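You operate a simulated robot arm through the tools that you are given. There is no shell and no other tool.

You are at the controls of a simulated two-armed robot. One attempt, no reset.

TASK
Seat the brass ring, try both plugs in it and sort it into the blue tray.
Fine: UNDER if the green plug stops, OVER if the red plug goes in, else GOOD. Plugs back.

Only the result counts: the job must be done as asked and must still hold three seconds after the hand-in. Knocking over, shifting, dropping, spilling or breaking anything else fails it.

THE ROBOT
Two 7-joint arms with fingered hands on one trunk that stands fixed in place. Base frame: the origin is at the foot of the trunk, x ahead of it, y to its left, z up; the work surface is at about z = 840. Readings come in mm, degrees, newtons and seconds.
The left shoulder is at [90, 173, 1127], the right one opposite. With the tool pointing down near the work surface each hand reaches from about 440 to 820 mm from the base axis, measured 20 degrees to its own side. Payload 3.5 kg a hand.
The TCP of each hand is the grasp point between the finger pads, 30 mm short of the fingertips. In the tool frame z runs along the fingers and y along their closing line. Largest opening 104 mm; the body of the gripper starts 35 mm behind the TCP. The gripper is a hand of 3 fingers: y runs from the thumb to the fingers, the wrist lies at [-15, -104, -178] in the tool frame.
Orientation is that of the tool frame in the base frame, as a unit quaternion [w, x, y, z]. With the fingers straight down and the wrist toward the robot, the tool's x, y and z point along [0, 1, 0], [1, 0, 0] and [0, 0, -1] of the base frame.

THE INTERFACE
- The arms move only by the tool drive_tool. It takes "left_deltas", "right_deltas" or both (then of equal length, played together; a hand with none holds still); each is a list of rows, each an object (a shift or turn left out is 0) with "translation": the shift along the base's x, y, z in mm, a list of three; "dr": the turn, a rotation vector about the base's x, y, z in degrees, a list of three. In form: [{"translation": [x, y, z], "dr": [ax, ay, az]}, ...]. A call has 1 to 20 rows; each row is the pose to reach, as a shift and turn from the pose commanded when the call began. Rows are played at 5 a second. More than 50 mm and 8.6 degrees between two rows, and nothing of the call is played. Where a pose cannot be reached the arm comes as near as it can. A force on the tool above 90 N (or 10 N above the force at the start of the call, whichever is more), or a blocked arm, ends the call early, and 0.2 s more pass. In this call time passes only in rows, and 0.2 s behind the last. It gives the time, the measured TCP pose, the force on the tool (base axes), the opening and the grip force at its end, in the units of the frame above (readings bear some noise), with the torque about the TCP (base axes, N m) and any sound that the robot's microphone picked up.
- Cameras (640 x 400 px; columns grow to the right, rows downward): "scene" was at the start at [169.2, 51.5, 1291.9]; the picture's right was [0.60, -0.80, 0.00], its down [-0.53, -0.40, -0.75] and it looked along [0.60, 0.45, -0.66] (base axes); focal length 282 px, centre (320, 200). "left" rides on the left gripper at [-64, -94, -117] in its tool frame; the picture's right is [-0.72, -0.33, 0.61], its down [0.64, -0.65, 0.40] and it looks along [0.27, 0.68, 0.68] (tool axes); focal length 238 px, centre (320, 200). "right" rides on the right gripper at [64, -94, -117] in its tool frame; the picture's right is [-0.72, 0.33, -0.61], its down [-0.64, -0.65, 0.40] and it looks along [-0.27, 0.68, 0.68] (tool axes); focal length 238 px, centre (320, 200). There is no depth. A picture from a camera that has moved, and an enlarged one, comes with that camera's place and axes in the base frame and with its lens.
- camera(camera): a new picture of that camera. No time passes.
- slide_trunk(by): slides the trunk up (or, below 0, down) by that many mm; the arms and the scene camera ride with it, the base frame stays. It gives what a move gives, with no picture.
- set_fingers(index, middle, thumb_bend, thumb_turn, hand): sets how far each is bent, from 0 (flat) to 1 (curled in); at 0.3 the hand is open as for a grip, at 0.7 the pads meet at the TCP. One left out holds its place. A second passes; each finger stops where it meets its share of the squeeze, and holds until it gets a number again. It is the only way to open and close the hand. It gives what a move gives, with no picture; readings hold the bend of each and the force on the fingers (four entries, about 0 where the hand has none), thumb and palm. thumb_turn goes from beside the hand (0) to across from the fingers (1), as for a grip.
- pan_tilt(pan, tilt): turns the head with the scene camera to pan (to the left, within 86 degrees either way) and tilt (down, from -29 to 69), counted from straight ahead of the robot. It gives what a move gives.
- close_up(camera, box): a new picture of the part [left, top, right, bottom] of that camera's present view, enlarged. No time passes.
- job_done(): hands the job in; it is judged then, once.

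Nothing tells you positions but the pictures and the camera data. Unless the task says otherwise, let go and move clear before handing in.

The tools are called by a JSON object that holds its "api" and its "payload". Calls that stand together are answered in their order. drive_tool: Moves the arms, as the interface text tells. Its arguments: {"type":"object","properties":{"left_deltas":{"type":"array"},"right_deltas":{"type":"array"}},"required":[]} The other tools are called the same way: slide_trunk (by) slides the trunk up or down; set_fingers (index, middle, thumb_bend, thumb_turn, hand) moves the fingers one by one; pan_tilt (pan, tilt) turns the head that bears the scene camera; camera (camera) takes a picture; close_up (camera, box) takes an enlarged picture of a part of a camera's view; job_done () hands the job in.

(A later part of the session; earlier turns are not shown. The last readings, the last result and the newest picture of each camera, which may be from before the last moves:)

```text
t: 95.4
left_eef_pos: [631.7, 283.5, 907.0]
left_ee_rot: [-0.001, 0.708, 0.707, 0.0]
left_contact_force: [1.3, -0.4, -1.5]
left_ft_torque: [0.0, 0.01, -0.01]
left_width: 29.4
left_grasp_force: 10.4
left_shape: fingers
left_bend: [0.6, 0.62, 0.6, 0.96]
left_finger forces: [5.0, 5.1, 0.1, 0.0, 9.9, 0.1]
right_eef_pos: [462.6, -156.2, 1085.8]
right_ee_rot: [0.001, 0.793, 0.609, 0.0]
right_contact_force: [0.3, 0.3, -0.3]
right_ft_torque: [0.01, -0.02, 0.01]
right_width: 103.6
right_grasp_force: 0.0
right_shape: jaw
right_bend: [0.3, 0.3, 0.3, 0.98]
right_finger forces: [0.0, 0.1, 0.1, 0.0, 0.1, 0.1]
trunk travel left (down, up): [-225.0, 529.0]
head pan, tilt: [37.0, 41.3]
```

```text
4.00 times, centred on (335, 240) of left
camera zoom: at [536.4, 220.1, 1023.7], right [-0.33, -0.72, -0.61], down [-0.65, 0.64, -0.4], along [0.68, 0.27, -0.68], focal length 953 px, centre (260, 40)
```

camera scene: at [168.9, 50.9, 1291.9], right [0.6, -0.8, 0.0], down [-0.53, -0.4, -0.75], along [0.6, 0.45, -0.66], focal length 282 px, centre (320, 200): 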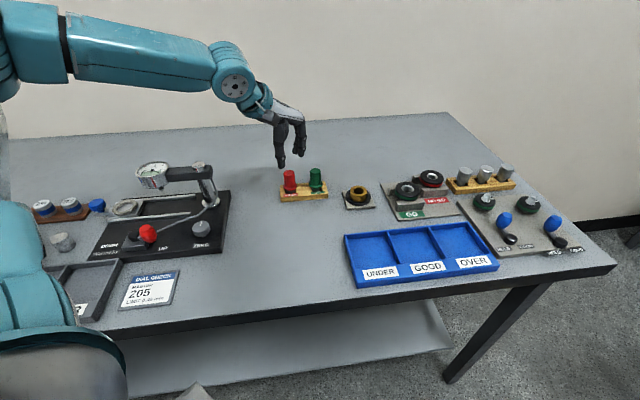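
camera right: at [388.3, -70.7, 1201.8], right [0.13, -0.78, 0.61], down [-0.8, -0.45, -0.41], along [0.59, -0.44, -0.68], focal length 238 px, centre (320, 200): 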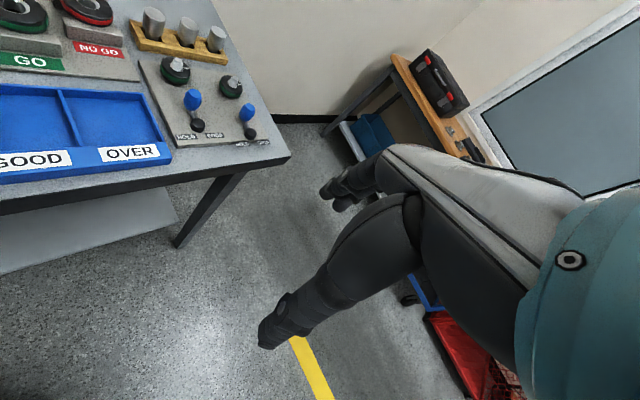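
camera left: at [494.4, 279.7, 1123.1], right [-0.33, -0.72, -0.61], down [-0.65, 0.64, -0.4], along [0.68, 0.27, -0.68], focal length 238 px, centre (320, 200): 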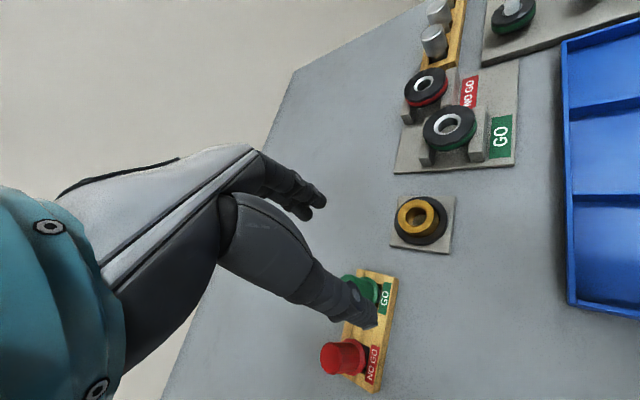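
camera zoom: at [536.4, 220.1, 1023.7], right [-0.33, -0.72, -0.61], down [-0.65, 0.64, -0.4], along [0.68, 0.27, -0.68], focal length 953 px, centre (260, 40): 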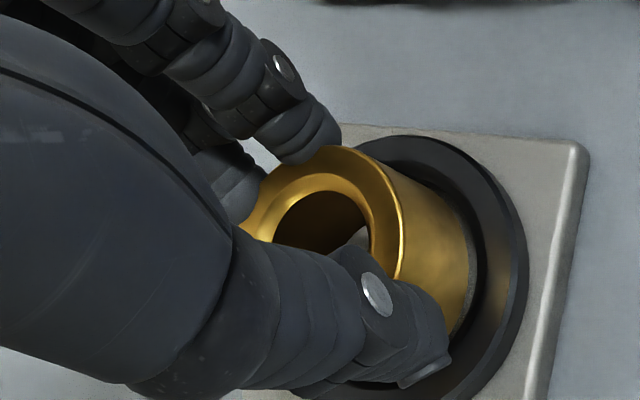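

The ring is held with a balanced 10 N. I'll lift it high and carry it over the OVER bin.

{"api": "drive_tool", "payload": {"left_deltas": [{"translation": [0, 0, 20]}, {"translation": [0, 0, 45]}, {"translation": [0, 0, 72]}, {"translation": [2, -40, 75]}, {"translation": [3.5, -80, 75]}, {"translation": [5, -120, 75]}, {"translation": [6.5, -160, 75]}, {"translation": [8, -200, 75]}, {"translation": [9, -233.6, 75]}]}}

{"api": "camera", "payload": {"camera": "scene"}}

{"api": "close_up", "payload": {"camera": "scene", "box": [420, 170, 520, 280]}}

{"api": "camera", "payload": {"camera": "left"}}

{"api": "close_up", "payload": {"camera": "scene", "box": [265, 150, 395, 220]}}

```text
t: 97.4
left_eef_pos: [599.9, 128.4, 985.1]
left_ee_rot: [0.0, 0.708, 0.707, 0.001]
left_contact_force: [-0.2, 0.2, -1.6]
left_ft_torque: [-0.01, 0.04, 0.0]
left_width: 29.5
left_grasp_force: 10.0
left_shape: fingers
left_bend: [0.6, 0.62, 0.6, 0.96]
left_finger forces: [5.3, 5.1, 0.0, 0.0, 9.8, 0.1]
left hand out of reach, approached as far as the arm can: row 7, 8, 9
right_eef_pos: [461.9, -156.8, 1085.2]
right_ee_rot: [-0.001, 0.793, 0.609, 0.0]
right_contact_force: [-1.0, -0.6, -1.0]
right_ft_torque: [-0.01, -0.02, -0.02]
right_width: 103.4
right_grasp_force: 0.2
right_shape: jaw
right_bend: [0.3, 0.3, 0.3, 0.98]
right_finger forces: [0.0, 0.0, 0.1, 0.0, 0.0, 0.0]
trunk travel left (down, up): [-225.0, 529.0]
head pan, tilt: [37.0, 41.3]
```

```text
taken
camera scene: at [169.2, 51.5, 1291.9], right [0.6, -0.8, 0.0], down [-0.53, -0.4, -0.75], along [0.6, 0.45, -0.66], focal length 282 px, centre (320, 200)
```

scene: 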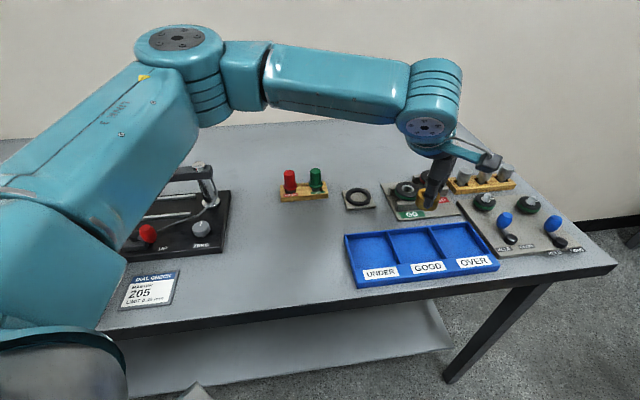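

```text
3.64 times, centred on (470, 225) of scene
camera zoom: at [169.2, 51.5, 1291.9], right [0.6, -0.8, 0.0], down [-0.53, -0.4, -0.75], along [0.6, 0.45, -0.66], focal length 1027 px, centre (-226, 109)
```

zoom: 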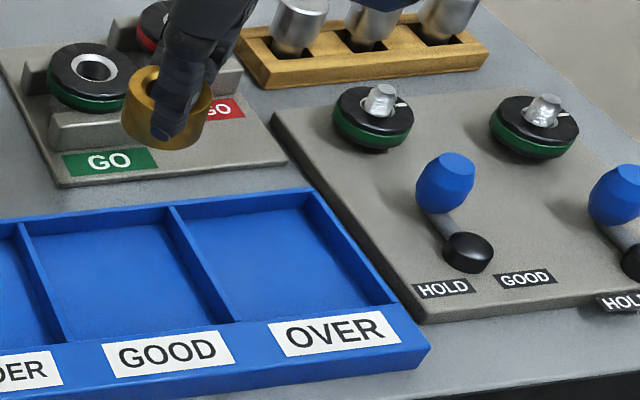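

```text
taken
camera left: at [506.4, 63.5, 1101.4], right [-0.33, -0.72, -0.61], down [-0.65, 0.64, -0.41], along [0.68, 0.27, -0.68], focal length 238 px, centre (320, 200)
```

left: 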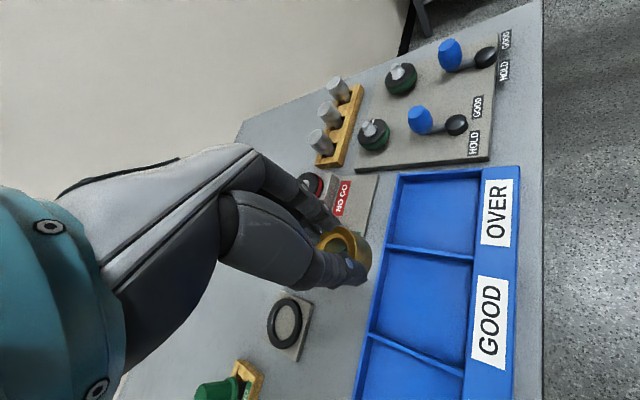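

```text
4.92 times, centred on (330, 185) of scene
camera zoom: at [169.2, 51.5, 1291.9], right [0.6, -0.8, 0.0], down [-0.53, -0.4, -0.75], along [0.6, 0.45, -0.66], focal length 1390 px, centre (271, 274)
```

zoom: 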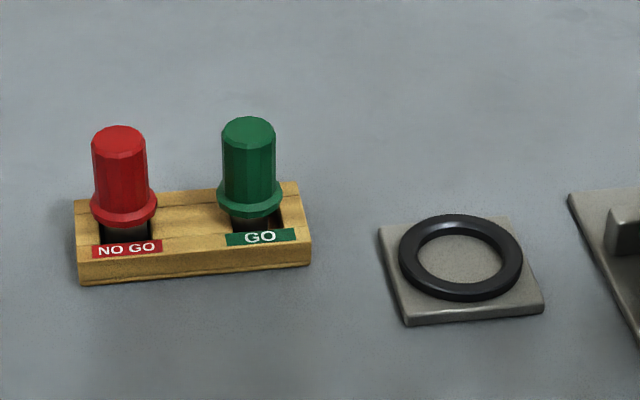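

The left arm ran out of reach crossing over with the hand square; it stopped safely above the table with the ring held. I'll try turning the hand so the wrist stays on its own side, in small steps.

{"api": "drive_tool", "payload": {"left_deltas": [{"translation": [0, 0, 0], "dr": [0, 0, -7]}, {"translation": [0, 0, 0], "dr": [0, 0, -14]}, {"translation": [0, 0, 0], "dr": [0, 0, -21]}, {"translation": [0, 0, 0], "dr": [0, 0, -28]}]}}

{"api": "drive_tool", "payload": {"left_deltas": [{"translation": [10, -20, 0]}, {"translation": [20, -40, 0]}]}}

```text
t: 98.4
left_eef_pos: [602.9, 127.5, 986.7]
left_ee_rot: [0.0, 0.858, 0.514, 0.001]
left_contact_force: [-0.4, 1.2, -1.5]
left_ft_torque: [0.05, -0.01, -0.02]
left_width: 29.3
left_grasp_force: 9.8
left_shape: fingers
left_bend: [0.6, 0.62, 0.6, 0.96]
left_finger forces: [5.2, 5.0, 0.0, 0.1, 9.7, 0.0]
right_eef_pos: [462.6, -156.7, 1086.3]
right_ee_rot: [0.0, 0.793, 0.609, 0.0]
right_contact_force: [0.0, 0.7, 0.4]
right_ft_torque: [0.0, 0.01, 0.02]
right_width: 103.4
right_grasp_force: 0.0
right_shape: jaw
right_bend: [0.3, 0.3, 0.3, 0.98]
right_finger forces: [0.0, 0.0, 0.1, 0.1, 0.0, 0.1]
trunk travel left (down, up): [-225.0, 529.0]
head pan, tilt: [37.0, 41.3]
```

```text
t: 99.0
left_eef_pos: [612.5, 100.2, 987.7]
left_ee_rot: [0.001, 0.858, 0.514, 0.0]
left_contact_force: [-0.5, 0.5, -1.4]
left_ft_torque: [0.0, -0.02, -0.05]
left_width: 29.3
left_grasp_force: 10.0
left_shape: fingers
left_bend: [0.6, 0.62, 0.6, 0.96]
left_finger forces: [5.2, 4.9, 0.0, 0.0, 9.6, 0.0]
left hand out of reach, approached as far as the arm can: row 2
right_eef_pos: [462.7, -155.9, 1085.8]
right_ee_rot: [0.001, 0.794, 0.608, -0.001]
right_contact_force: [0.8, -0.2, -0.9]
right_ft_torque: [-0.01, -0.02, 0.02]
right_width: 103.4
right_grasp_force: 0.0
right_shape: jaw
right_bend: [0.3, 0.3, 0.3, 0.98]
right_finger forces: [0.0, 0.0, 0.0, 0.0, 0.0, 0.1]
trunk travel left (down, up): [-225.0, 529.0]
head pan, tilt: [37.0, 41.3]
```

Turning the hand helps. I'll rotate further, to about -70°, and then advance.

{"api": "drive_tool", "payload": {"left_deltas": [{"dr": [0, 0, -8]}, {"dr": [0, 0, -16]}, {"dr": [0, 0, -24]}, {"dr": [0, 0, -32]}, {"dr": [0, 0, -40]}]}}

{"api": "drive_tool", "payload": {"left_deltas": [{"translation": [10, -15, 0]}, {"translation": [20, -30, 0]}, {"translation": [30, -46, 0]}]}}

{"api": "camera", "payload": {"camera": "scene"}}

```text
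t: 100.2
left_eef_pos: [600.4, 109.8, 987.7]
left_ee_rot: [0.001, 0.982, 0.19, -0.001]
left_contact_force: [-0.8, 0.0, -2.1]
left_ft_torque: [0.01, 0.0, 0.01]
left_width: 29.6
left_grasp_force: 10.3
left_shape: fingers
left_bend: [0.6, 0.62, 0.6, 0.96]
left_finger forces: [5.2, 5.0, 0.0, 0.1, 9.5, 0.0]
left hand out of reach, approached as far as the arm can: row 4, 5
right_eef_pos: [463.6, -156.0, 1085.4]
right_ee_rot: [-0.001, 0.794, 0.608, 0.0]
right_contact_force: [-0.6, -0.1, -0.6]
right_ft_torque: [0.05, -0.01, 0.01]
right_width: 103.6
right_grasp_force: 0.0
right_shape: jaw
right_bend: [0.3, 0.3, 0.3, 0.98]
right_finger forces: [0.0, 0.0, 0.1, 0.0, 0.0, 0.0]
trunk travel left (down, up): [-225.0, 529.0]
head pan, tilt: [37.0, 41.3]
```

```text
t: 101.0
left_eef_pos: [591.4, 99.8, 991.7]
left_ee_rot: [0.0, 0.982, 0.19, 0.0]
left_contact_force: [0.0, 1.2, -0.8]
left_ft_torque: [-0.03, -0.01, -0.01]
left_width: 29.4
left_grasp_force: 9.8
left_shape: fingers
left_bend: [0.6, 0.62, 0.6, 0.96]
left_finger forces: [5.1, 5.0, 0.1, 0.0, 9.6, 0.0]
left hand out of reach, approached as far as the arm can: row 1, 2, 3
right_eef_pos: [463.1, -157.1, 1085.4]
right_ee_rot: [-0.001, 0.793, 0.609, 0.0]
right_contact_force: [-0.3, 0.6, 0.7]
right_ft_torque: [0.02, -0.03, 0.02]
right_width: 103.5
right_grasp_force: 0.0
right_shape: jaw
right_bend: [0.3, 0.3, 0.3, 0.98]
right_finger forces: [0.1, 0.0, 0.0, 0.0, 0.1, 0.0]
trunk travel left (down, up): [-225.0, 529.0]
head pan, tilt: [37.0, 41.3]
```

```text
taken
camera scene: at [169.3, 51.5, 1291.8], right [0.6, -0.8, 0.0], down [-0.53, -0.4, -0.75], along [0.6, 0.45, -0.66], focal length 282 px, centre (320, 200)
```

scene: 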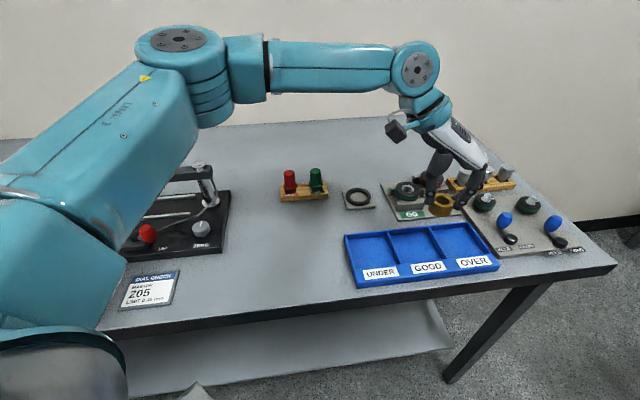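

The arm seems stuck in an awkward configuration: the right arm's mirrored poses show such places are reachable. I'll pull the ring back and up toward the body, then approach the bin from there.

{"api": "drive_tool", "payload": {"left_deltas": [{"translation": [-15, 5, 10], "dr": [0, 0, 8]}, {"translation": [-32, 10, 20], "dr": [0, 0, 16]}, {"translation": [-50, 15, 32], "dr": [0, 0, 24]}, {"translation": [-68, 20, 45], "dr": [0, 0, 32]}, {"translation": [-86, 25, 55], "dr": [0, 0, 38]}]}}

{"api": "drive_tool", "payload": {"left_deltas": [{"translation": [0, -20, 0]}, {"translation": [0, -40, 0]}, {"translation": [0, -60, 0]}, {"translation": [0, -80, 0]}]}}

{"api": "camera", "payload": {"camera": "scene"}}

```text
t: 102.2
left_eef_pos: [504.1, 124.7, 1044.4]
left_ee_rot: [-0.001, 0.867, 0.498, 0.001]
left_contact_force: [0.0, 0.3, -1.5]
left_ft_torque: [0.01, 0.01, 0.0]
left_width: 29.0
left_grasp_force: 9.9
left_shape: fingers
left_bend: [0.6, 0.62, 0.6, 0.96]
left_finger forces: [5.2, 5.1, 0.0, 0.1, 9.7, 0.1]
right_eef_pos: [462.2, -155.6, 1085.4]
right_ee_rot: [0.0, 0.794, 0.608, 0.0]
right_contact_force: [-0.3, -0.5, 0.1]
right_ft_torque: [0.03, 0.0, -0.01]
right_width: 103.8
right_grasp_force: 0.1
right_shape: jaw
right_bend: [0.3, 0.3, 0.3, 0.98]
right_finger forces: [0.0, 0.0, 0.1, 0.0, 0.1, 0.1]
trunk travel left (down, up): [-225.0, 529.0]
head pan, tilt: [37.0, 41.3]
```

```text
t: 103.2
left_eef_pos: [506.0, 49.1, 1042.9]
left_ee_rot: [-0.001, 0.866, 0.5, 0.001]
left_contact_force: [-0.5, -0.6, -2.0]
left_ft_torque: [-0.01, 0.0, 0.04]
left_width: 29.2
left_grasp_force: 10.0
left_shape: fingers
left_bend: [0.6, 0.62, 0.6, 0.96]
left_finger forces: [5.3, 4.9, 0.0, 0.1, 9.3, 0.0]
right_eef_pos: [463.3, -156.3, 1085.9]
right_ee_rot: [-0.001, 0.794, 0.609, 0.0]
right_contact_force: [-0.1, 0.1, -0.7]
right_ft_torque: [-0.01, -0.01, -0.01]
right_width: 103.6
right_grasp_force: 0.0
right_shape: jaw
right_bend: [0.3, 0.3, 0.3, 0.98]
right_finger forces: [0.0, 0.0, 0.0, 0.0, 0.0, 0.0]
trunk travel left (down, up): [-225.0, 529.0]
head pan, tilt: [37.0, 41.3]
```

```text
taken
camera scene: at [170.5, 52.0, 1291.5], right [0.6, -0.8, 0.0], down [-0.53, -0.4, -0.75], along [0.6, 0.45, -0.66], focal length 282 px, centre (320, 200)
```

scene: 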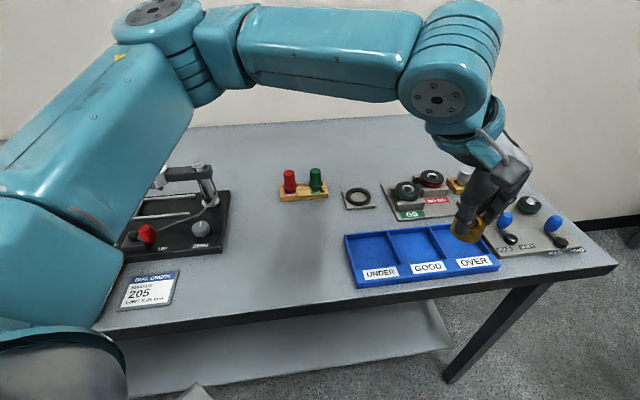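

That worked; the hand is at (506, 49). Now I'll extend forward toward the bin while descending somewhat.

{"api": "drive_tool", "payload": {"left_deltas": [{"translation": [25, 0, -10]}, {"translation": [50, 0, -20]}, {"translation": [75, 1, -30]}, {"translation": [100, 2, -40]}]}}

{"api": "camera", "payload": {"camera": "scene"}}

```text
t: 104.2
left_eef_pos: [547.9, 65.3, 1031.9]
left_ee_rot: [0.0, 0.866, 0.5, -0.001]
left_contact_force: [0.2, 0.5, -1.5]
left_ft_torque: [0.01, 0.02, 0.0]
left_width: 29.3
left_grasp_force: 10.4
left_shape: fingers
left_bend: [0.6, 0.62, 0.6, 0.96]
left_finger forces: [5.2, 5.1, 0.1, 0.0, 9.6, 0.0]
left hand out of reach, approached as far as the arm can: row 1, 2, 3, 4
right_eef_pos: [462.6, -157.4, 1084.7]
right_ee_rot: [0.0, 0.793, 0.609, 0.0]
right_contact_force: [0.2, -0.3, -0.1]
right_ft_torque: [-0.02, 0.02, -0.01]
right_width: 103.2
right_grasp_force: 0.0
right_shape: jaw
right_bend: [0.3, 0.3, 0.3, 0.98]
right_finger forces: [0.0, 0.0, 0.0, 0.0, 0.0, 0.0]
trunk travel left (down, up): [-225.0, 529.0]
head pan, tilt: [37.0, 41.3]
```

```text
taken
camera scene: at [169.1, 51.5, 1291.9], right [0.6, -0.8, 0.0], down [-0.53, -0.4, -0.75], along [0.6, 0.45, -0.66], focal length 282 px, centre (320, 200)
```

scene: 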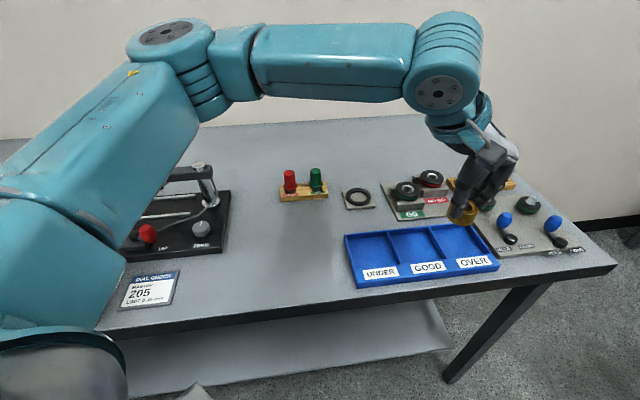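

I'll try lower: the stated reach applies near the work surface. The hand is over the tray area here, so I'll descend to a safe height, with the ring bottom well above the walls, and then extend.

{"api": "drive_tool", "payload": {"left_deltas": [{"translation": [0, 0, -30]}, {"translation": [0, 0, -60]}, {"translation": [0, 0, -90]}]}}

{"api": "drive_tool", "payload": {"left_deltas": [{"translation": [20, -2, 0]}, {"translation": [40, -4, 0]}, {"translation": [60, -6, 0]}]}}

{"api": "camera", "payload": {"camera": "scene"}}

```text
t: 105.0
left_eef_pos: [545.3, 66.3, 942.0]
left_ee_rot: [0.001, 0.867, 0.499, 0.0]
left_contact_force: [0.4, -0.2, -1.5]
left_ft_torque: [-0.03, 0.03, -0.02]
left_width: 29.1
left_grasp_force: 9.9
left_shape: fingers
left_bend: [0.6, 0.62, 0.6, 0.96]
left_finger forces: [5.3, 5.2, 0.1, 0.0, 9.6, 0.0]
right_eef_pos: [463.2, -156.7, 1086.3]
right_ee_rot: [0.0, 0.794, 0.608, -0.001]
right_contact_force: [0.0, 1.1, 0.1]
right_ft_torque: [0.03, 0.0, 0.03]
right_width: 103.5
right_grasp_force: 0.0
right_shape: jaw
right_bend: [0.3, 0.3, 0.3, 0.98]
right_finger forces: [0.0, 0.0, 0.0, 0.1, 0.1, 0.1]
trunk travel left (down, up): [-225.0, 529.0]
head pan, tilt: [37.0, 41.3]
```

```text
t: 105.8
left_eef_pos: [583.6, 85.1, 947.7]
left_ee_rot: [0.001, 0.867, 0.498, 0.0]
left_contact_force: [0.6, -0.4, -1.2]
left_ft_torque: [-0.02, 0.01, 0.05]
left_width: 29.2
left_grasp_force: 10.3
left_shape: fingers
left_bend: [0.6, 0.62, 0.6, 0.96]
left_finger forces: [5.2, 5.2, 0.0, 0.0, 9.5, 0.0]
left hand out of reach, approached as far as the arm can: row 1, 2, 3
right_eef_pos: [463.2, -155.8, 1085.4]
right_ee_rot: [0.0, 0.793, 0.609, 0.001]
right_contact_force: [0.4, 0.4, 0.4]
right_ft_torque: [0.02, 0.01, 0.0]
right_width: 103.6
right_grasp_force: 0.1
right_shape: jaw
right_bend: [0.3, 0.3, 0.3, 0.98]
right_finger forces: [0.0, 0.0, 0.1, 0.0, 0.1, 0.0]
trunk travel left (down, up): [-225.0, 529.0]
head pan, tilt: [37.0, 41.3]
```

```text
taken
camera scene: at [169.2, 51.4, 1291.8], right [0.6, -0.8, 0.0], down [-0.53, -0.4, -0.75], along [0.6, 0.45, -0.66], focal length 282 px, centre (320, 200)
```

scene: 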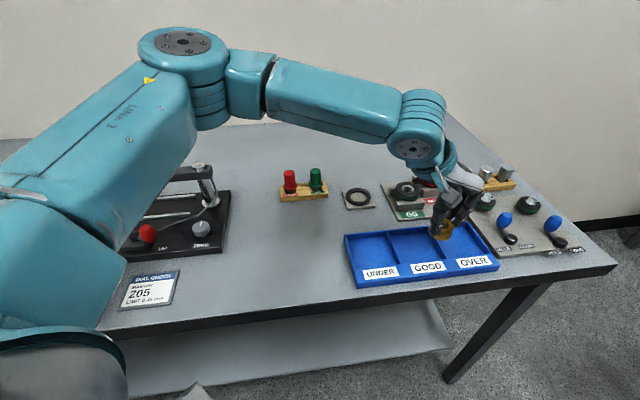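

The left arm can't get the last stretch to OVER. I'll set the ring down gently in the near part of the tray, in GOOD as a stopover, and then have the right hand move it to OVER. First I'll centre it over the GOOD bin.

{"api": "drive_tool", "payload": {"left_deltas": [{"translation": [-3, 14, 0], "dr": [0, 0, -7]}, {"translation": [-6, 28, 0], "dr": [0, 0, -15]}]}}

{"api": "close_up", "payload": {"camera": "scene", "box": [380, 190, 480, 280]}}

{"api": "close_up", "payload": {"camera": "left", "box": [240, 160, 480, 360]}}

{"api": "camera", "payload": {"camera": "right"}}

```text
t: 106.4
left_eef_pos: [578.3, 111.6, 949.4]
left_ee_rot: [0.0, 0.924, 0.381, 0.0]
left_contact_force: [-0.1, -0.3, -2.3]
left_ft_torque: [0.0, -0.03, 0.0]
left_width: 29.0
left_grasp_force: 9.7
left_shape: fingers
left_bend: [0.6, 0.62, 0.6, 0.96]
left_finger forces: [5.2, 5.2, 0.1, 0.0, 9.6, 0.0]
right_eef_pos: [462.8, -155.5, 1085.5]
right_ee_rot: [-0.001, 0.793, 0.609, 0.001]
right_contact_force: [-0.8, -0.9, -0.3]
right_ft_torque: [-0.03, 0.01, -0.02]
right_width: 103.7
right_grasp_force: 0.0
right_shape: jaw
right_bend: [0.3, 0.3, 0.3, 0.98]
right_finger forces: [0.0, 0.0, 0.0, 0.0, 0.0, 0.0]
trunk travel left (down, up): [-225.0, 529.0]
head pan, tilt: [37.0, 41.3]
```

```text
4.44 times, centred on (430, 235) of scene
camera zoom: at [169.4, 51.7, 1291.8], right [0.6, -0.8, 0.0], down [-0.53, -0.4, -0.75], along [0.6, 0.45, -0.66], focal length 1255 px, centre (-169, 44)
```

zoom: 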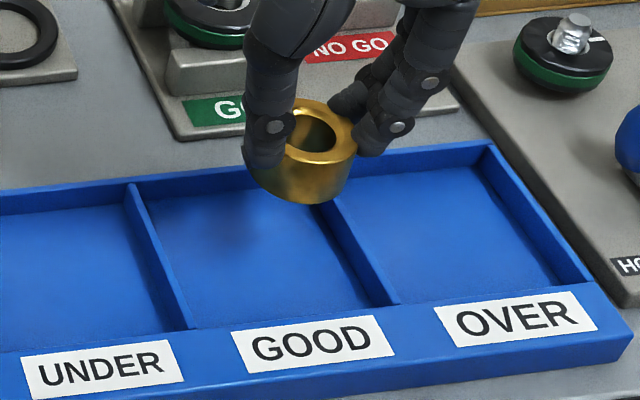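

```text
2.00 times, centred on (360, 260) of left
camera zoom: at [466.1, 132.7, 1065.4], right [-0.74, -0.28, -0.61], down [-0.01, 0.91, -0.4], along [0.67, -0.3, -0.68], focal length 477 px, centre (240, 80)
```

zoom: 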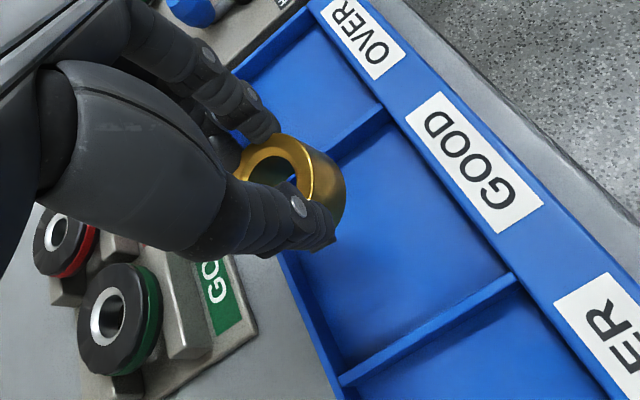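

```text
taken
camera right: at [389.0, -69.5, 1201.6], right [0.13, -0.78, 0.61], down [-0.8, -0.45, -0.4], along [0.59, -0.44, -0.68], focal length 238 px, centre (320, 200)
```

right: 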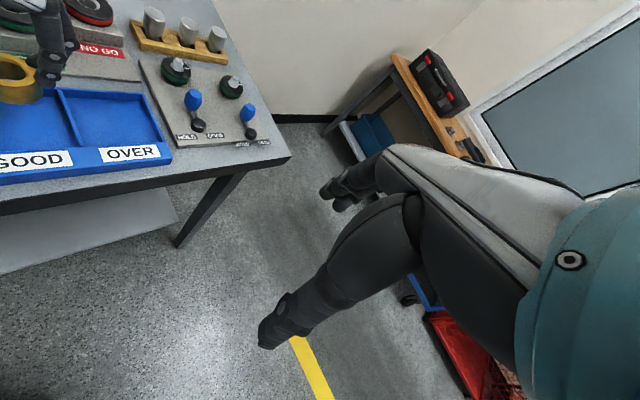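

The ring is nearly over GOOD's centre. I'll lower it in stages, checking clearance to the walls.

{"api": "drive_tool", "payload": {"left_deltas": [{"translation": [-2, 1.5, -15]}, {"translation": [-4, 3, -30]}, {"translation": [-4, 3, -42]}]}}

{"api": "close_up", "payload": {"camera": "scene", "box": [385, 210, 465, 280]}}

{"api": "close_up", "payload": {"camera": "left", "box": [260, 180, 440, 340]}}

```text
t: 107.2
left_eef_pos: [574.9, 114.7, 906.5]
left_ee_rot: [0.0, 0.924, 0.382, 0.0]
left_contact_force: [-0.2, 0.9, -1.7]
left_ft_torque: [-0.02, 0.02, -0.02]
left_width: 29.2
left_grasp_force: 10.5
left_shape: fingers
left_bend: [0.6, 0.62, 0.6, 0.96]
left_finger forces: [5.1, 5.1, 0.0, 0.1, 9.5, 0.0]
right_eef_pos: [463.6, -156.6, 1086.1]
right_ee_rot: [0.0, 0.793, 0.609, 0.0]
right_contact_force: [0.6, 0.7, -0.3]
right_ft_torque: [0.03, 0.01, 0.0]
right_width: 103.7
right_grasp_force: 0.0
right_shape: jaw
right_bend: [0.3, 0.3, 0.3, 0.98]
right_finger forces: [0.1, 0.0, 0.0, 0.0, 0.1, 0.1]
trunk travel left (down, up): [-225.0, 529.0]
head pan, tilt: [37.0, 41.3]
```

```text
5.71 times, centred on (425, 245) of scene
camera zoom: at [169.4, 51.5, 1291.8], right [0.6, -0.8, 0.0], down [-0.53, -0.4, -0.75], along [0.6, 0.45, -0.66], focal length 1614 px, centre (-280, -57)
```

zoom: 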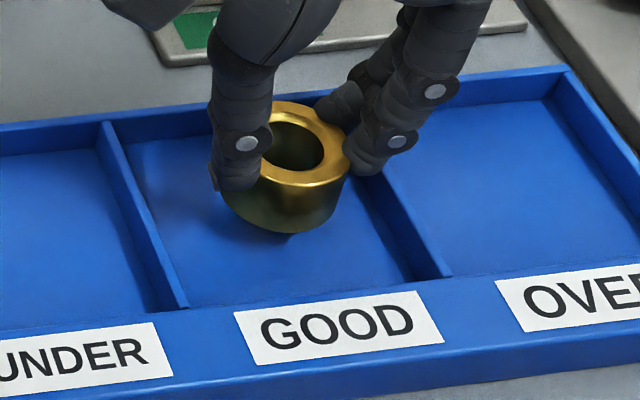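

```text
2.50 times, centred on (350, 260) of left
camera zoom: at [463.0, 135.5, 1023.2], right [-0.74, -0.28, -0.61], down [-0.01, 0.91, -0.4], along [0.67, -0.3, -0.68], focal length 596 px, centre (245, 50)
```

zoom: 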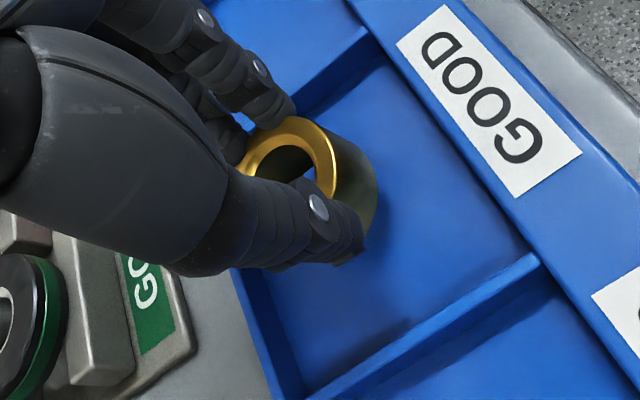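

{"api": "drive_tool", "payload": {"left_deltas": [{"translation": [-1.5, 1.5, -5]}, {"translation": [-1.5, 1.5, -10]}]}}

{"api": "close_up", "payload": {"camera": "scene", "box": [395, 215, 455, 270]}}

{"api": "close_up", "payload": {"camera": "left", "box": [280, 190, 420, 320]}}

```text
t: 107.8
left_eef_pos: [573.9, 116.7, 895.1]
left_ee_rot: [0.0, 0.924, 0.382, 0.001]
left_contact_force: [-0.2, 0.5, -1.6]
left_ft_torque: [0.0, -0.03, -0.01]
left_width: 29.1
left_grasp_force: 10.0
left_shape: fingers
left_bend: [0.6, 0.62, 0.6, 0.96]
left_finger forces: [5.2, 5.2, 0.0, 0.0, 9.5, 0.0]
right_eef_pos: [462.6, -156.9, 1086.1]
right_ee_rot: [0.001, 0.793, 0.609, 0.0]
right_contact_force: [-1.1, -0.1, -0.2]
right_ft_torque: [0.0, 0.01, 0.01]
right_width: 103.7
right_grasp_force: 0.0
right_shape: jaw
right_bend: [0.3, 0.3, 0.3, 0.98]
right_finger forces: [0.0, 0.0, 0.0, 0.1, 0.0, 0.1]
trunk travel left (down, up): [-225.0, 529.0]
head pan, tilt: [37.0, 41.3]
```

```text
7.27 times, centred on (425, 242) of scene
camera zoom: at [169.4, 51.5, 1291.8], right [0.6, -0.8, 0.0], down [-0.53, -0.4, -0.75], along [0.6, 0.45, -0.66], focal length 2054 px, centre (-444, -109)
```

zoom: 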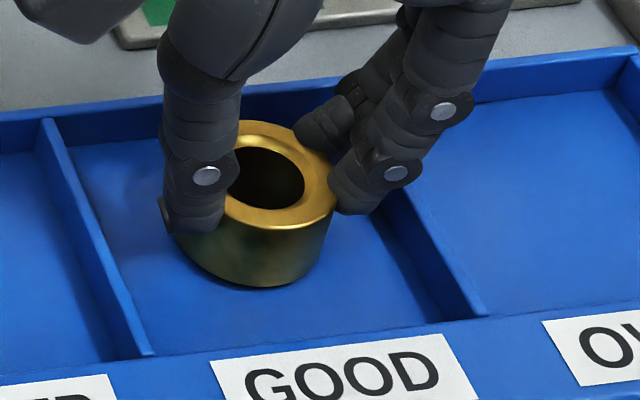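

```text
3.08 times, centred on (350, 255) of left
camera zoom: at [461.4, 137.5, 1012.0], right [-0.74, -0.28, -0.61], down [-0.01, 0.91, -0.4], along [0.67, -0.29, -0.68], focal length 733 px, centre (228, 31)
```

zoom: 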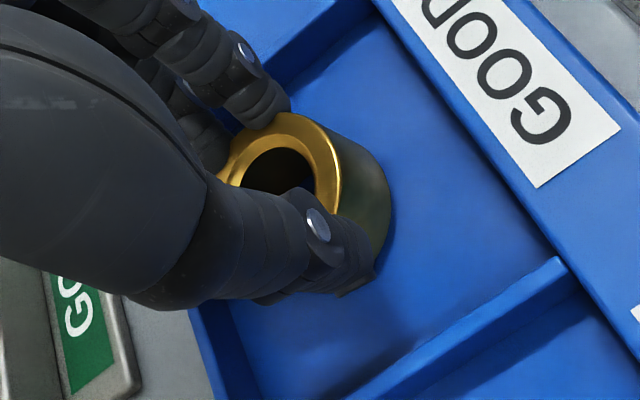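

The position looks good, so I'll lower to the floor of the bin.

{"api": "drive_tool", "payload": {"left_deltas": [{"translation": [0, 0, -1]}, {"translation": [0, 0, -2]}, {"translation": [0, 0, -3]}]}}

{"api": "drive_tool", "payload": {"left_deltas": [{"translation": [0, 0, -0.7]}, {"translation": [0, 0, -1.4]}]}}

{"api": "close_up", "payload": {"camera": "scene", "box": [395, 215, 455, 270]}}

```text
t: 108.6
left_eef_pos: [573.5, 117.4, 893.3]
left_ee_rot: [0.0, 0.924, 0.382, 0.0]
left_contact_force: [-0.1, 0.1, -0.3]
left_ft_torque: [0.02, 0.02, 0.04]
left_width: 29.2
left_grasp_force: 9.9
left_shape: fingers
left_bend: [0.6, 0.62, 0.6, 0.96]
left_finger forces: [5.1, 5.1, 0.0, 0.1, 9.9, 0.0]
right_eef_pos: [462.9, -156.7, 1085.3]
right_ee_rot: [0.0, 0.793, 0.609, 0.0]
right_contact_force: [-0.8, -0.3, 0.3]
right_ft_torque: [0.02, -0.02, -0.02]
right_width: 103.9
right_grasp_force: 0.1
right_shape: jaw
right_bend: [0.3, 0.3, 0.3, 0.98]
right_finger forces: [0.0, 0.1, 0.1, 0.1, 0.1, 0.1]
trunk travel left (down, up): [-225.0, 529.0]
head pan, tilt: [37.0, 41.3]
```

```text
t: 109.2
left_eef_pos: [573.8, 117.4, 892.7]
left_ee_rot: [0.001, 0.924, 0.382, 0.0]
left_contact_force: [-1.5, 0.9, 6.0]
left_ft_torque: [0.04, 0.07, 0.01]
left_width: 29.2
left_grasp_force: 11.2
left_shape: fingers
left_bend: [0.6, 0.63, 0.6, 0.96]
left_finger forces: [5.2, 5.1, 0.0, 0.0, 11.0, 0.1]
right_eef_pos: [462.7, -156.1, 1085.9]
right_ee_rot: [-0.001, 0.794, 0.608, 0.0]
right_contact_force: [0.1, 0.9, -0.5]
right_ft_torque: [0.03, 0.01, -0.02]
right_width: 103.7
right_grasp_force: 0.1
right_shape: jaw
right_bend: [0.3, 0.3, 0.3, 0.98]
right_finger forces: [0.0, 0.0, 0.0, 0.0, 0.1, 0.0]
trunk travel left (down, up): [-225.0, 529.0]
head pan, tilt: [37.0, 41.3]
```

```text
7.27 times, centred on (425, 242) of scene
camera zoom: at [168.5, 51.4, 1292.0], right [0.6, -0.8, 0.0], down [-0.53, -0.4, -0.75], along [0.6, 0.45, -0.66], focal length 2054 px, centre (-444, -109)
```

zoom: 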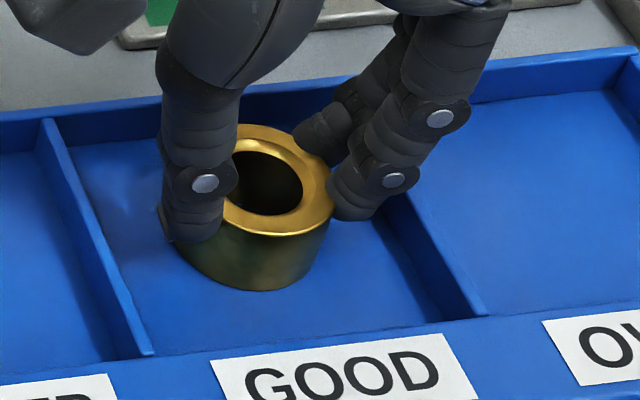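

The ring rests on the bin floor. I'll relieve the pressure, open just enough, and rise straight up.

{"api": "drive_tool", "payload": {"left_deltas": [{"translation": [0, 0, 1.0]}]}}

{"api": "set_fingers", "payload": {"hand": "left", "index": 0.55, "middle": 0.55, "thumb_bend": 0.54}}

{"api": "close_up", "payload": {"camera": "scene", "box": [395, 215, 455, 270]}}

{"api": "close_up", "payload": {"camera": "left", "box": [280, 190, 420, 320]}}

```text
t: 109.6
left_eef_pos: [573.6, 117.3, 893.1]
left_ee_rot: [-0.001, 0.924, 0.382, 0.0]
left_contact_force: [0.6, -1.1, 1.1]
left_ft_torque: [0.0, 0.04, 0.05]
left_width: 28.9
left_grasp_force: 10.6
left_shape: fingers
left_bend: [0.6, 0.63, 0.6, 0.96]
left_finger forces: [5.6, 5.6, 0.1, 0.0, 9.9, 0.0]
right_eef_pos: [464.0, -156.1, 1086.5]
right_ee_rot: [0.0, 0.794, 0.608, 0.0]
right_contact_force: [0.2, 0.5, 0.0]
right_ft_torque: [-0.01, 0.02, 0.01]
right_width: 103.8
right_grasp_force: 0.0
right_shape: jaw
right_bend: [0.3, 0.3, 0.3, 0.98]
right_finger forces: [0.1, 0.0, 0.1, 0.0, 0.1, 0.0]
trunk travel left (down, up): [-225.0, 529.0]
head pan, tilt: [37.0, 41.3]
```

```text
t: 110.6
left_eef_pos: [573.6, 116.9, 893.9]
left_ee_rot: [0.0, 0.924, 0.381, 0.0]
left_contact_force: [0.0, 0.2, -0.1]
left_ft_torque: [0.0, 0.01, 0.03]
left_width: 39.9
left_grasp_force: 0.1
left_shape: fingers
left_bend: [0.55, 0.55, 0.54, 0.97]
left_finger forces: [0.1, 0.0, 0.1, 0.0, 0.1, 0.1]
right_eef_pos: [462.5, -156.5, 1085.7]
right_ee_rot: [0.0, 0.793, 0.609, 0.0]
right_contact_force: [0.5, 0.6, -0.2]
right_ft_torque: [-0.03, 0.02, -0.02]
right_width: 103.2
right_grasp_force: 0.1
right_shape: jaw
right_bend: [0.3, 0.3, 0.3, 0.98]
right_finger forces: [0.0, 0.1, 0.0, 0.1, 0.0, 0.0]
trunk travel left (down, up): [-225.0, 529.0]
head pan, tilt: [37.0, 41.3]
```

```text
7.27 times, centred on (425, 242) of scene
camera zoom: at [169.2, 51.5, 1291.8], right [0.6, -0.8, 0.0], down [-0.53, -0.4, -0.75], along [0.6, 0.45, -0.66], focal length 2054 px, centre (-444, -109)
```

zoom: 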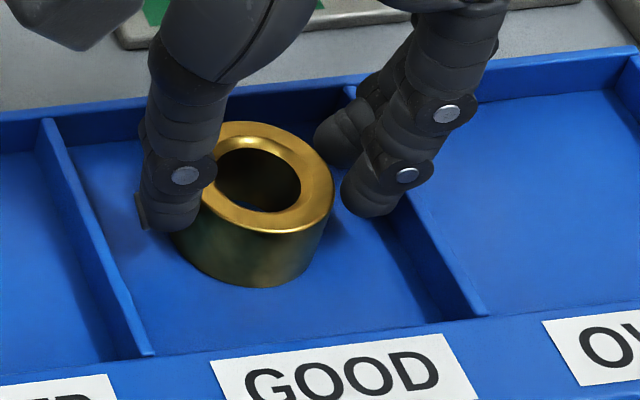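

```text
3.08 times, centred on (350, 255) of left
camera zoom: at [462.1, 138.4, 1009.0], right [-0.74, -0.28, -0.61], down [-0.01, 0.91, -0.4], along [0.67, -0.29, -0.68], focal length 733 px, centre (228, 31)
```

zoom: 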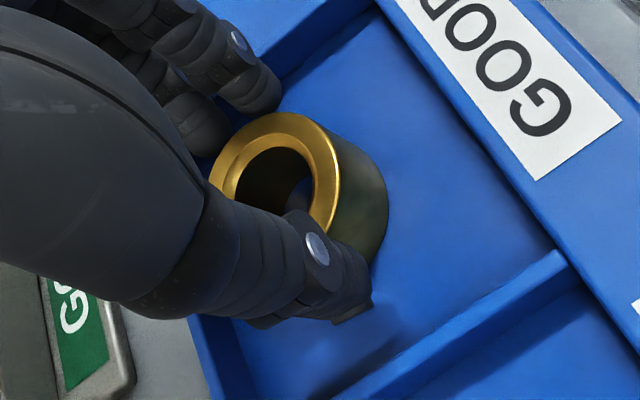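

The ring is free in the bin. I'll raise the left hand and retreat it to the left side, then bring the right hand in.

{"api": "drive_tool", "payload": {"left_deltas": [{"translation": [0, 0, 15]}, {"translation": [0, 0, 40]}, {"translation": [0, 0, 75]}, {"translation": [0, 0, 115]}, {"translation": [-15, 35, 130], "dr": [0, 0, 8]}, {"translation": [-30, 75, 140], "dr": [0, 0, 16]}, {"translation": [-45, 115, 150], "dr": [0, 0, 24]}, {"translation": [-60, 155, 160], "dr": [0, 0, 32]}, {"translation": [-75, 195, 170], "dr": [0, 0, 40]}, {"translation": [-90, 235, 175], "dr": [0, 0, 45]}, {"translation": [-110, 270, 175], "dr": [0, 0, 45]}]}}

{"api": "camera", "payload": {"camera": "scene"}}

{"api": "close_up", "payload": {"camera": "scene", "box": [335, 200, 515, 295]}}

```text
t: 113.0
left_eef_pos: [463.6, 385.9, 1066.6]
left_ee_rot: [-0.001, 0.707, 0.707, -0.001]
left_contact_force: [-0.1, 0.0, -0.2]
left_ft_torque: [-0.02, -0.02, -0.02]
left_width: 40.1
left_grasp_force: 0.1
left_shape: fingers
left_bend: [0.55, 0.55, 0.54, 0.97]
left_finger forces: [0.1, 0.0, 0.0, 0.0, 0.0, 0.0]
right_eef_pos: [462.4, -156.6, 1084.8]
right_ee_rot: [0.0, 0.793, 0.609, 0.0]
right_contact_force: [-0.1, 1.3, 0.5]
right_ft_torque: [0.01, 0.02, 0.03]
right_width: 103.6
right_grasp_force: 0.1
right_shape: jaw
right_bend: [0.3, 0.3, 0.3, 0.98]
right_finger forces: [0.0, 0.0, 0.0, 0.0, 0.0, 0.0]
trunk travel left (down, up): [-225.0, 529.0]
head pan, tilt: [37.0, 41.3]
```

```text
taken
camera scene: at [169.0, 52.1, 1291.9], right [0.6, -0.8, 0.0], down [-0.53, -0.4, -0.75], along [0.6, 0.45, -0.66], focal length 282 px, centre (320, 200)
```

scene: 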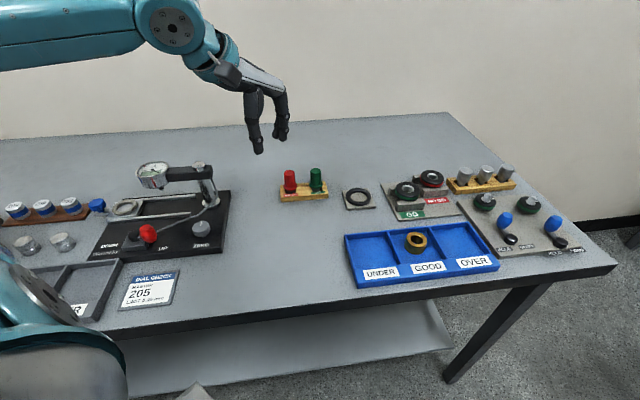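

```text
3.56 times, centred on (425, 248) of scene
camera zoom: at [169.0, 52.1, 1291.9], right [0.6, -0.8, 0.0], down [-0.53, -0.4, -0.75], along [0.6, 0.45, -0.66], focal length 1004 px, centre (-53, 31)
```

zoom: 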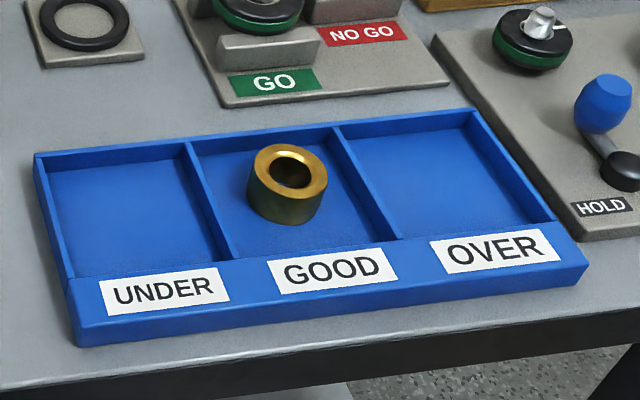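

Everything is in order, with the ring in GOOD as a stopover. Now I'll bring the right hand over the ring with its fingers open.

{"api": "drive_tool", "payload": {"right_deltas": [{"translation": [14, 34, 0], "dr": [0, 0, 3]}, {"translation": [28, 68, 0], "dr": [0, 0, 6]}, {"translation": [42, 102, 0], "dr": [0, 0, 9]}, {"translation": [56, 136, 0], "dr": [0, 0, 12]}, {"translation": [70, 170, 0], "dr": [0, 0, 15]}, {"translation": [84, 205, -10], "dr": [0, 0, 15]}, {"translation": [98, 240, -30], "dr": [0, 0, 15]}, {"translation": [111.5, 274, -60], "dr": [0, 0, 15]}, {"translation": [111.5, 274, -100], "dr": [0, 0, 15]}]}}

{"api": "camera", "payload": {"camera": "right"}}

{"api": "camera", "payload": {"camera": "scene"}}

```text
t: 115.0
left_eef_pos: [465.2, 384.4, 1065.8]
left_ee_rot: [0.0, 0.708, 0.707, -0.001]
left_contact_force: [-0.8, 0.8, 0.4]
left_ft_torque: [-0.01, 0.01, 0.02]
left_width: 40.0
left_grasp_force: 0.1
left_shape: fingers
left_bend: [0.55, 0.55, 0.54, 0.97]
left_finger forces: [0.0, 0.0, 0.0, 0.0, 0.0, 0.0]
right_eef_pos: [573.6, 117.0, 983.9]
right_ee_rot: [-0.001, 0.707, 0.707, 0.001]
right_contact_force: [0.4, 1.5, -0.8]
right_ft_torque: [-0.03, -0.02, 0.01]
right_width: 103.7
right_grasp_force: 0.1
right_shape: jaw
right_bend: [0.3, 0.3, 0.3, 0.98]
right_finger forces: [0.0, 0.2, 0.0, 0.0, 0.1, 0.0]
trunk travel left (down, up): [-225.0, 529.0]
head pan, tilt: [37.0, 41.3]
```

```text
taken
camera right: at [480.4, 181.4, 1098.8], right [0.33, -0.72, 0.61], down [-0.65, -0.64, -0.4], along [0.68, -0.27, -0.68], focal length 238 px, centre (320, 200)
```

right: 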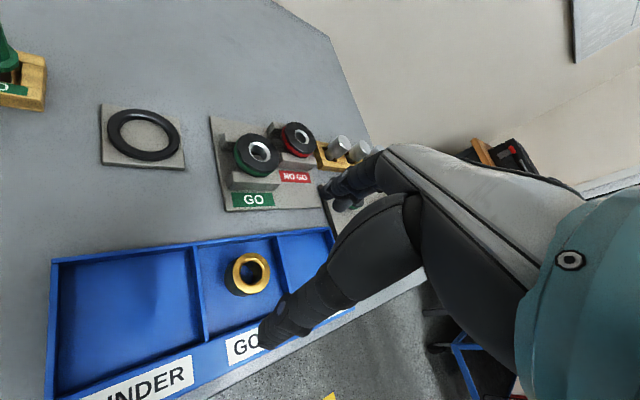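

```text
taken
camera scene: at [169.4, 51.3, 1291.8], right [0.6, -0.8, 0.0], down [-0.53, -0.4, -0.75], along [0.6, 0.45, -0.66], focal length 282 px, centre (320, 200)
```

scene: 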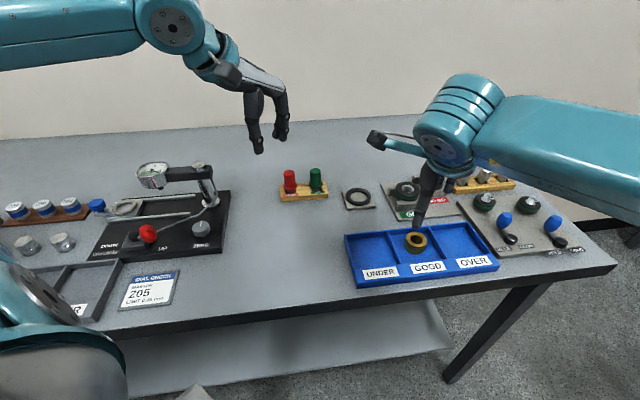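

The right hand reaches the ring's position easily. Before picking it up, I'll test with the empty hand that it can reach over the OVER bin.

{"api": "drive_tool", "payload": {"right_deltas": [{"translation": [23, -21, 0]}, {"translation": [46, -42, 0]}, {"translation": [67, -64, 0]}, {"translation": [67, -64, -30]}, {"translation": [67, -64, -50]}]}}

{"api": "close_up", "payload": {"camera": "scene", "box": [400, 160, 520, 280]}}

```text
t: 116.2
left_eef_pos: [464.7, 384.0, 1065.5]
left_ee_rot: [0.0, 0.707, 0.707, 0.0]
left_contact_force: [0.8, 0.3, -0.3]
left_ft_torque: [0.0, 0.01, -0.02]
left_width: 40.1
left_grasp_force: 0.1
left_shape: fingers
left_bend: [0.55, 0.55, 0.54, 0.97]
left_finger forces: [0.0, 0.0, 0.1, 0.1, 0.1, 0.0]
right_eef_pos: [640.4, 53.7, 935.0]
right_ee_rot: [-0.001, 0.707, 0.707, 0.0]
right_contact_force: [0.0, 1.1, -0.7]
right_ft_torque: [-0.01, 0.02, 0.01]
right_width: 103.6
right_grasp_force: 0.0
right_shape: jaw
right_bend: [0.3, 0.3, 0.3, 0.98]
right_finger forces: [0.0, 0.1, 0.1, 0.1, 0.1, 0.0]
trunk travel left (down, up): [-225.0, 529.0]
head pan, tilt: [37.0, 41.3]
```

```text
3.33 times, centred on (460, 220) of scene
camera zoom: at [169.3, 51.4, 1291.8], right [0.6, -0.8, 0.0], down [-0.53, -0.4, -0.75], along [0.6, 0.45, -0.66], focal length 941 px, centre (-147, 133)
```

zoom: 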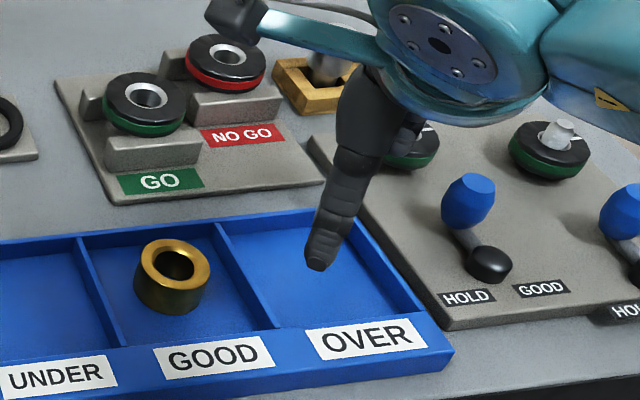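

The right hand reaches OVER comfortably. I'll go back above the ring, set the finger opening and check alignment.

{"api": "drive_tool", "payload": {"right_deltas": [{"translation": [0, 0, 30]}, {"translation": [-23, 21, 50]}, {"translation": [-46, 42, 50]}, {"translation": [-67, 64, 50]}, {"translation": [-67, 64, 20]}, {"translation": [-67, 64, 0]}]}}

{"api": "set_fingers", "payload": {"hand": "right", "index": 0.42, "middle": 0.42, "thumb_bend": 0.42}}

{"api": "close_up", "payload": {"camera": "scene", "box": [385, 190, 455, 270]}}

{"api": "close_up", "payload": {"camera": "right", "box": [220, 160, 400, 320]}}

```text
t: 117.6
left_eef_pos: [464.7, 384.6, 1066.5]
left_ee_rot: [0.0, 0.708, 0.706, 0.0]
left_contact_force: [0.1, 1.0, 0.0]
left_ft_torque: [0.0, 0.01, 0.0]
left_width: 40.1
left_grasp_force: 0.0
left_shape: fingers
left_bend: [0.55, 0.55, 0.54, 0.97]
left_finger forces: [0.0, 0.1, 0.1, 0.1, 0.0, 0.0]
right_eef_pos: [575.4, 119.7, 934.1]
right_ee_rot: [-0.001, 0.707, 0.707, 0.0]
right_contact_force: [-0.9, 0.3, -0.3]
right_ft_torque: [0.02, 0.04, 0.06]
right_width: 103.9
right_grasp_force: 0.0
right_shape: jaw
right_bend: [0.3, 0.3, 0.3, 0.98]
right_finger forces: [0.0, 0.0, 0.1, 0.1, 0.0, 0.0]
trunk travel left (down, up): [-225.0, 529.0]
head pan, tilt: [37.0, 41.3]
```

```text
t: 118.6
left_eef_pos: [465.2, 385.8, 1066.7]
left_ee_rot: [0.0, 0.708, 0.707, 0.0]
left_contact_force: [0.4, -0.5, 0.1]
left_ft_torque: [-0.03, 0.03, 0.0]
left_width: 40.0
left_grasp_force: 0.1
left_shape: fingers
left_bend: [0.55, 0.55, 0.54, 0.97]
left_finger forces: [0.1, 0.1, 0.0, 0.0, 0.0, 0.1]
right_eef_pos: [575.7, 118.6, 934.4]
right_ee_rot: [0.0, 0.707, 0.707, 0.001]
right_contact_force: [0.4, 0.7, -0.1]
right_ft_torque: [0.01, 0.0, 0.02]
right_width: 73.3
right_grasp_force: 0.1
right_shape: fingers
right_bend: [0.42, 0.42, 0.42, 0.98]
right_finger forces: [0.1, 0.0, 0.0, 0.1, 0.0, 0.0]
trunk travel left (down, up): [-225.0, 529.0]
head pan, tilt: [37.0, 41.3]
```

```text
5.00 times, centred on (420, 230) of scene
camera zoom: at [169.2, 51.5, 1291.9], right [0.6, -0.8, 0.0], down [-0.53, -0.4, -0.75], along [0.6, 0.45, -0.66], focal length 1412 px, centre (-180, 50)
```

zoom: 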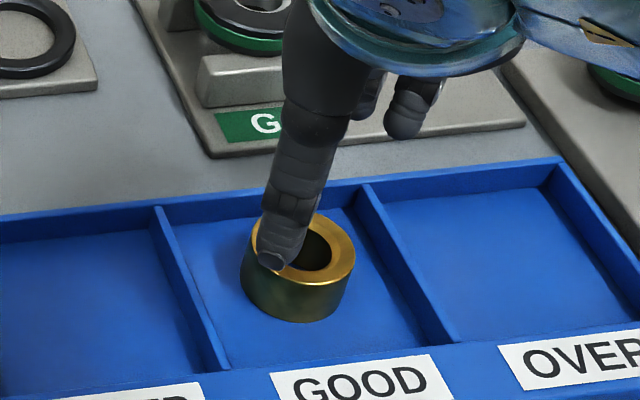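

```text
2.50 times, centred on (310, 240) of right
camera zoom: at [481.1, 183.2, 1050.0], right [0.33, -0.72, 0.61], down [-0.65, -0.64, -0.4], along [0.68, -0.27, -0.68], focal length 596 px, centre (345, 100)
```

zoom: 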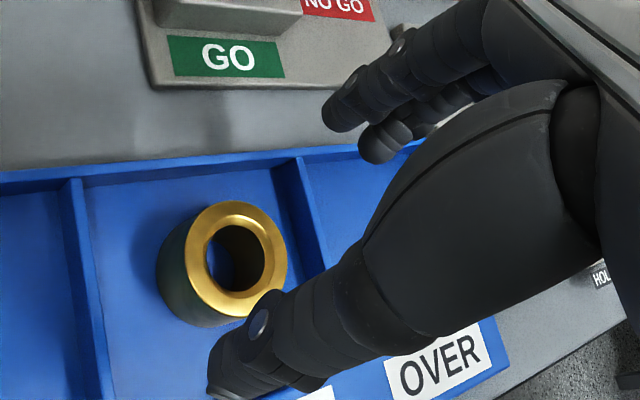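

The ring is well aligned in x; the hand needs about +2 mm in y. I'll adjust and descend around the ring, keeping the fingertips above the bin walls.

{"api": "drive_tool", "payload": {"right_deltas": [{"translation": [0, 2, -13]}, {"translation": [0, 2, -26]}, {"translation": [0, 2, -38]}]}}

{"api": "close_up", "payload": {"camera": "scene", "box": [385, 195, 455, 270]}}

{"api": "close_up", "payload": {"camera": "right", "box": [240, 170, 380, 300]}}

```text
t: 119.4
left_eef_pos: [464.6, 384.8, 1066.7]
left_ee_rot: [0.0, 0.708, 0.707, 0.0]
left_contact_force: [-1.1, 0.6, 0.2]
left_ft_torque: [0.0, -0.02, -0.01]
left_width: 39.9
left_grasp_force: 0.0
left_shape: fingers
left_bend: [0.55, 0.55, 0.54, 0.97]
left_finger forces: [0.0, 0.1, 0.0, 0.0, 0.0, 0.0]
right_eef_pos: [573.7, 120.3, 896.1]
right_ee_rot: [0.0, 0.708, 0.706, 0.0]
right_contact_force: [-0.6, -0.1, 1.0]
right_ft_torque: [-0.02, 0.0, -0.01]
right_width: 73.4
right_grasp_force: 0.2
right_shape: fingers
right_bend: [0.42, 0.42, 0.42, 0.98]
right_finger forces: [0.0, 0.0, 0.1, 0.1, 0.1, 0.0]
trunk travel left (down, up): [-225.0, 529.0]
head pan, tilt: [37.0, 41.3]
```

```text
5.33 times, centred on (420, 232) of scene
camera zoom: at [169.3, 51.5, 1291.8], right [0.6, -0.8, 0.0], down [-0.53, -0.4, -0.75], along [0.6, 0.45, -0.66], focal length 1506 px, centre (-213, 27)
```

zoom: 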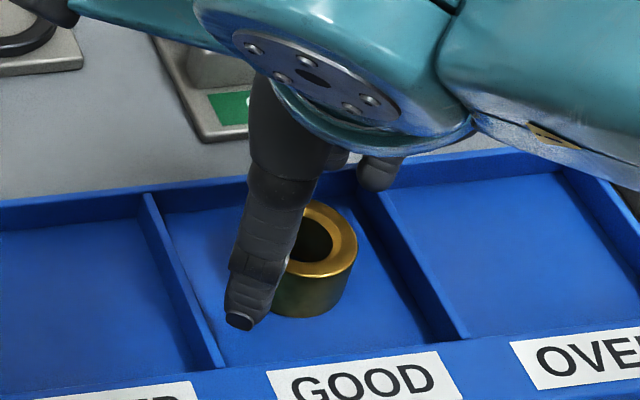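

```text
3.08 times, centred on (310, 235) of right
camera zoom: at [480.8, 185.1, 1011.8], right [0.33, -0.72, 0.61], down [-0.65, -0.64, -0.4], along [0.68, -0.27, -0.68], focal length 733 px, centre (351, 92)
```

zoom: 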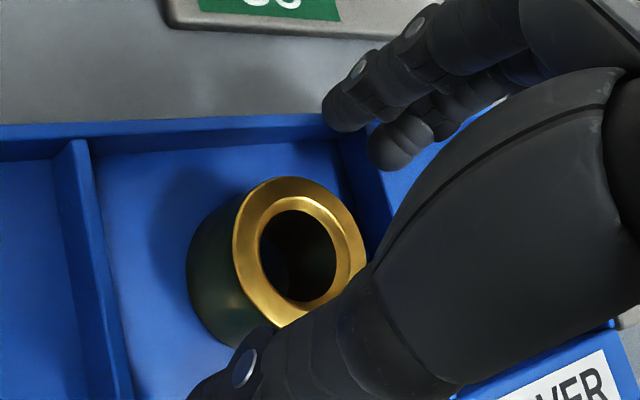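

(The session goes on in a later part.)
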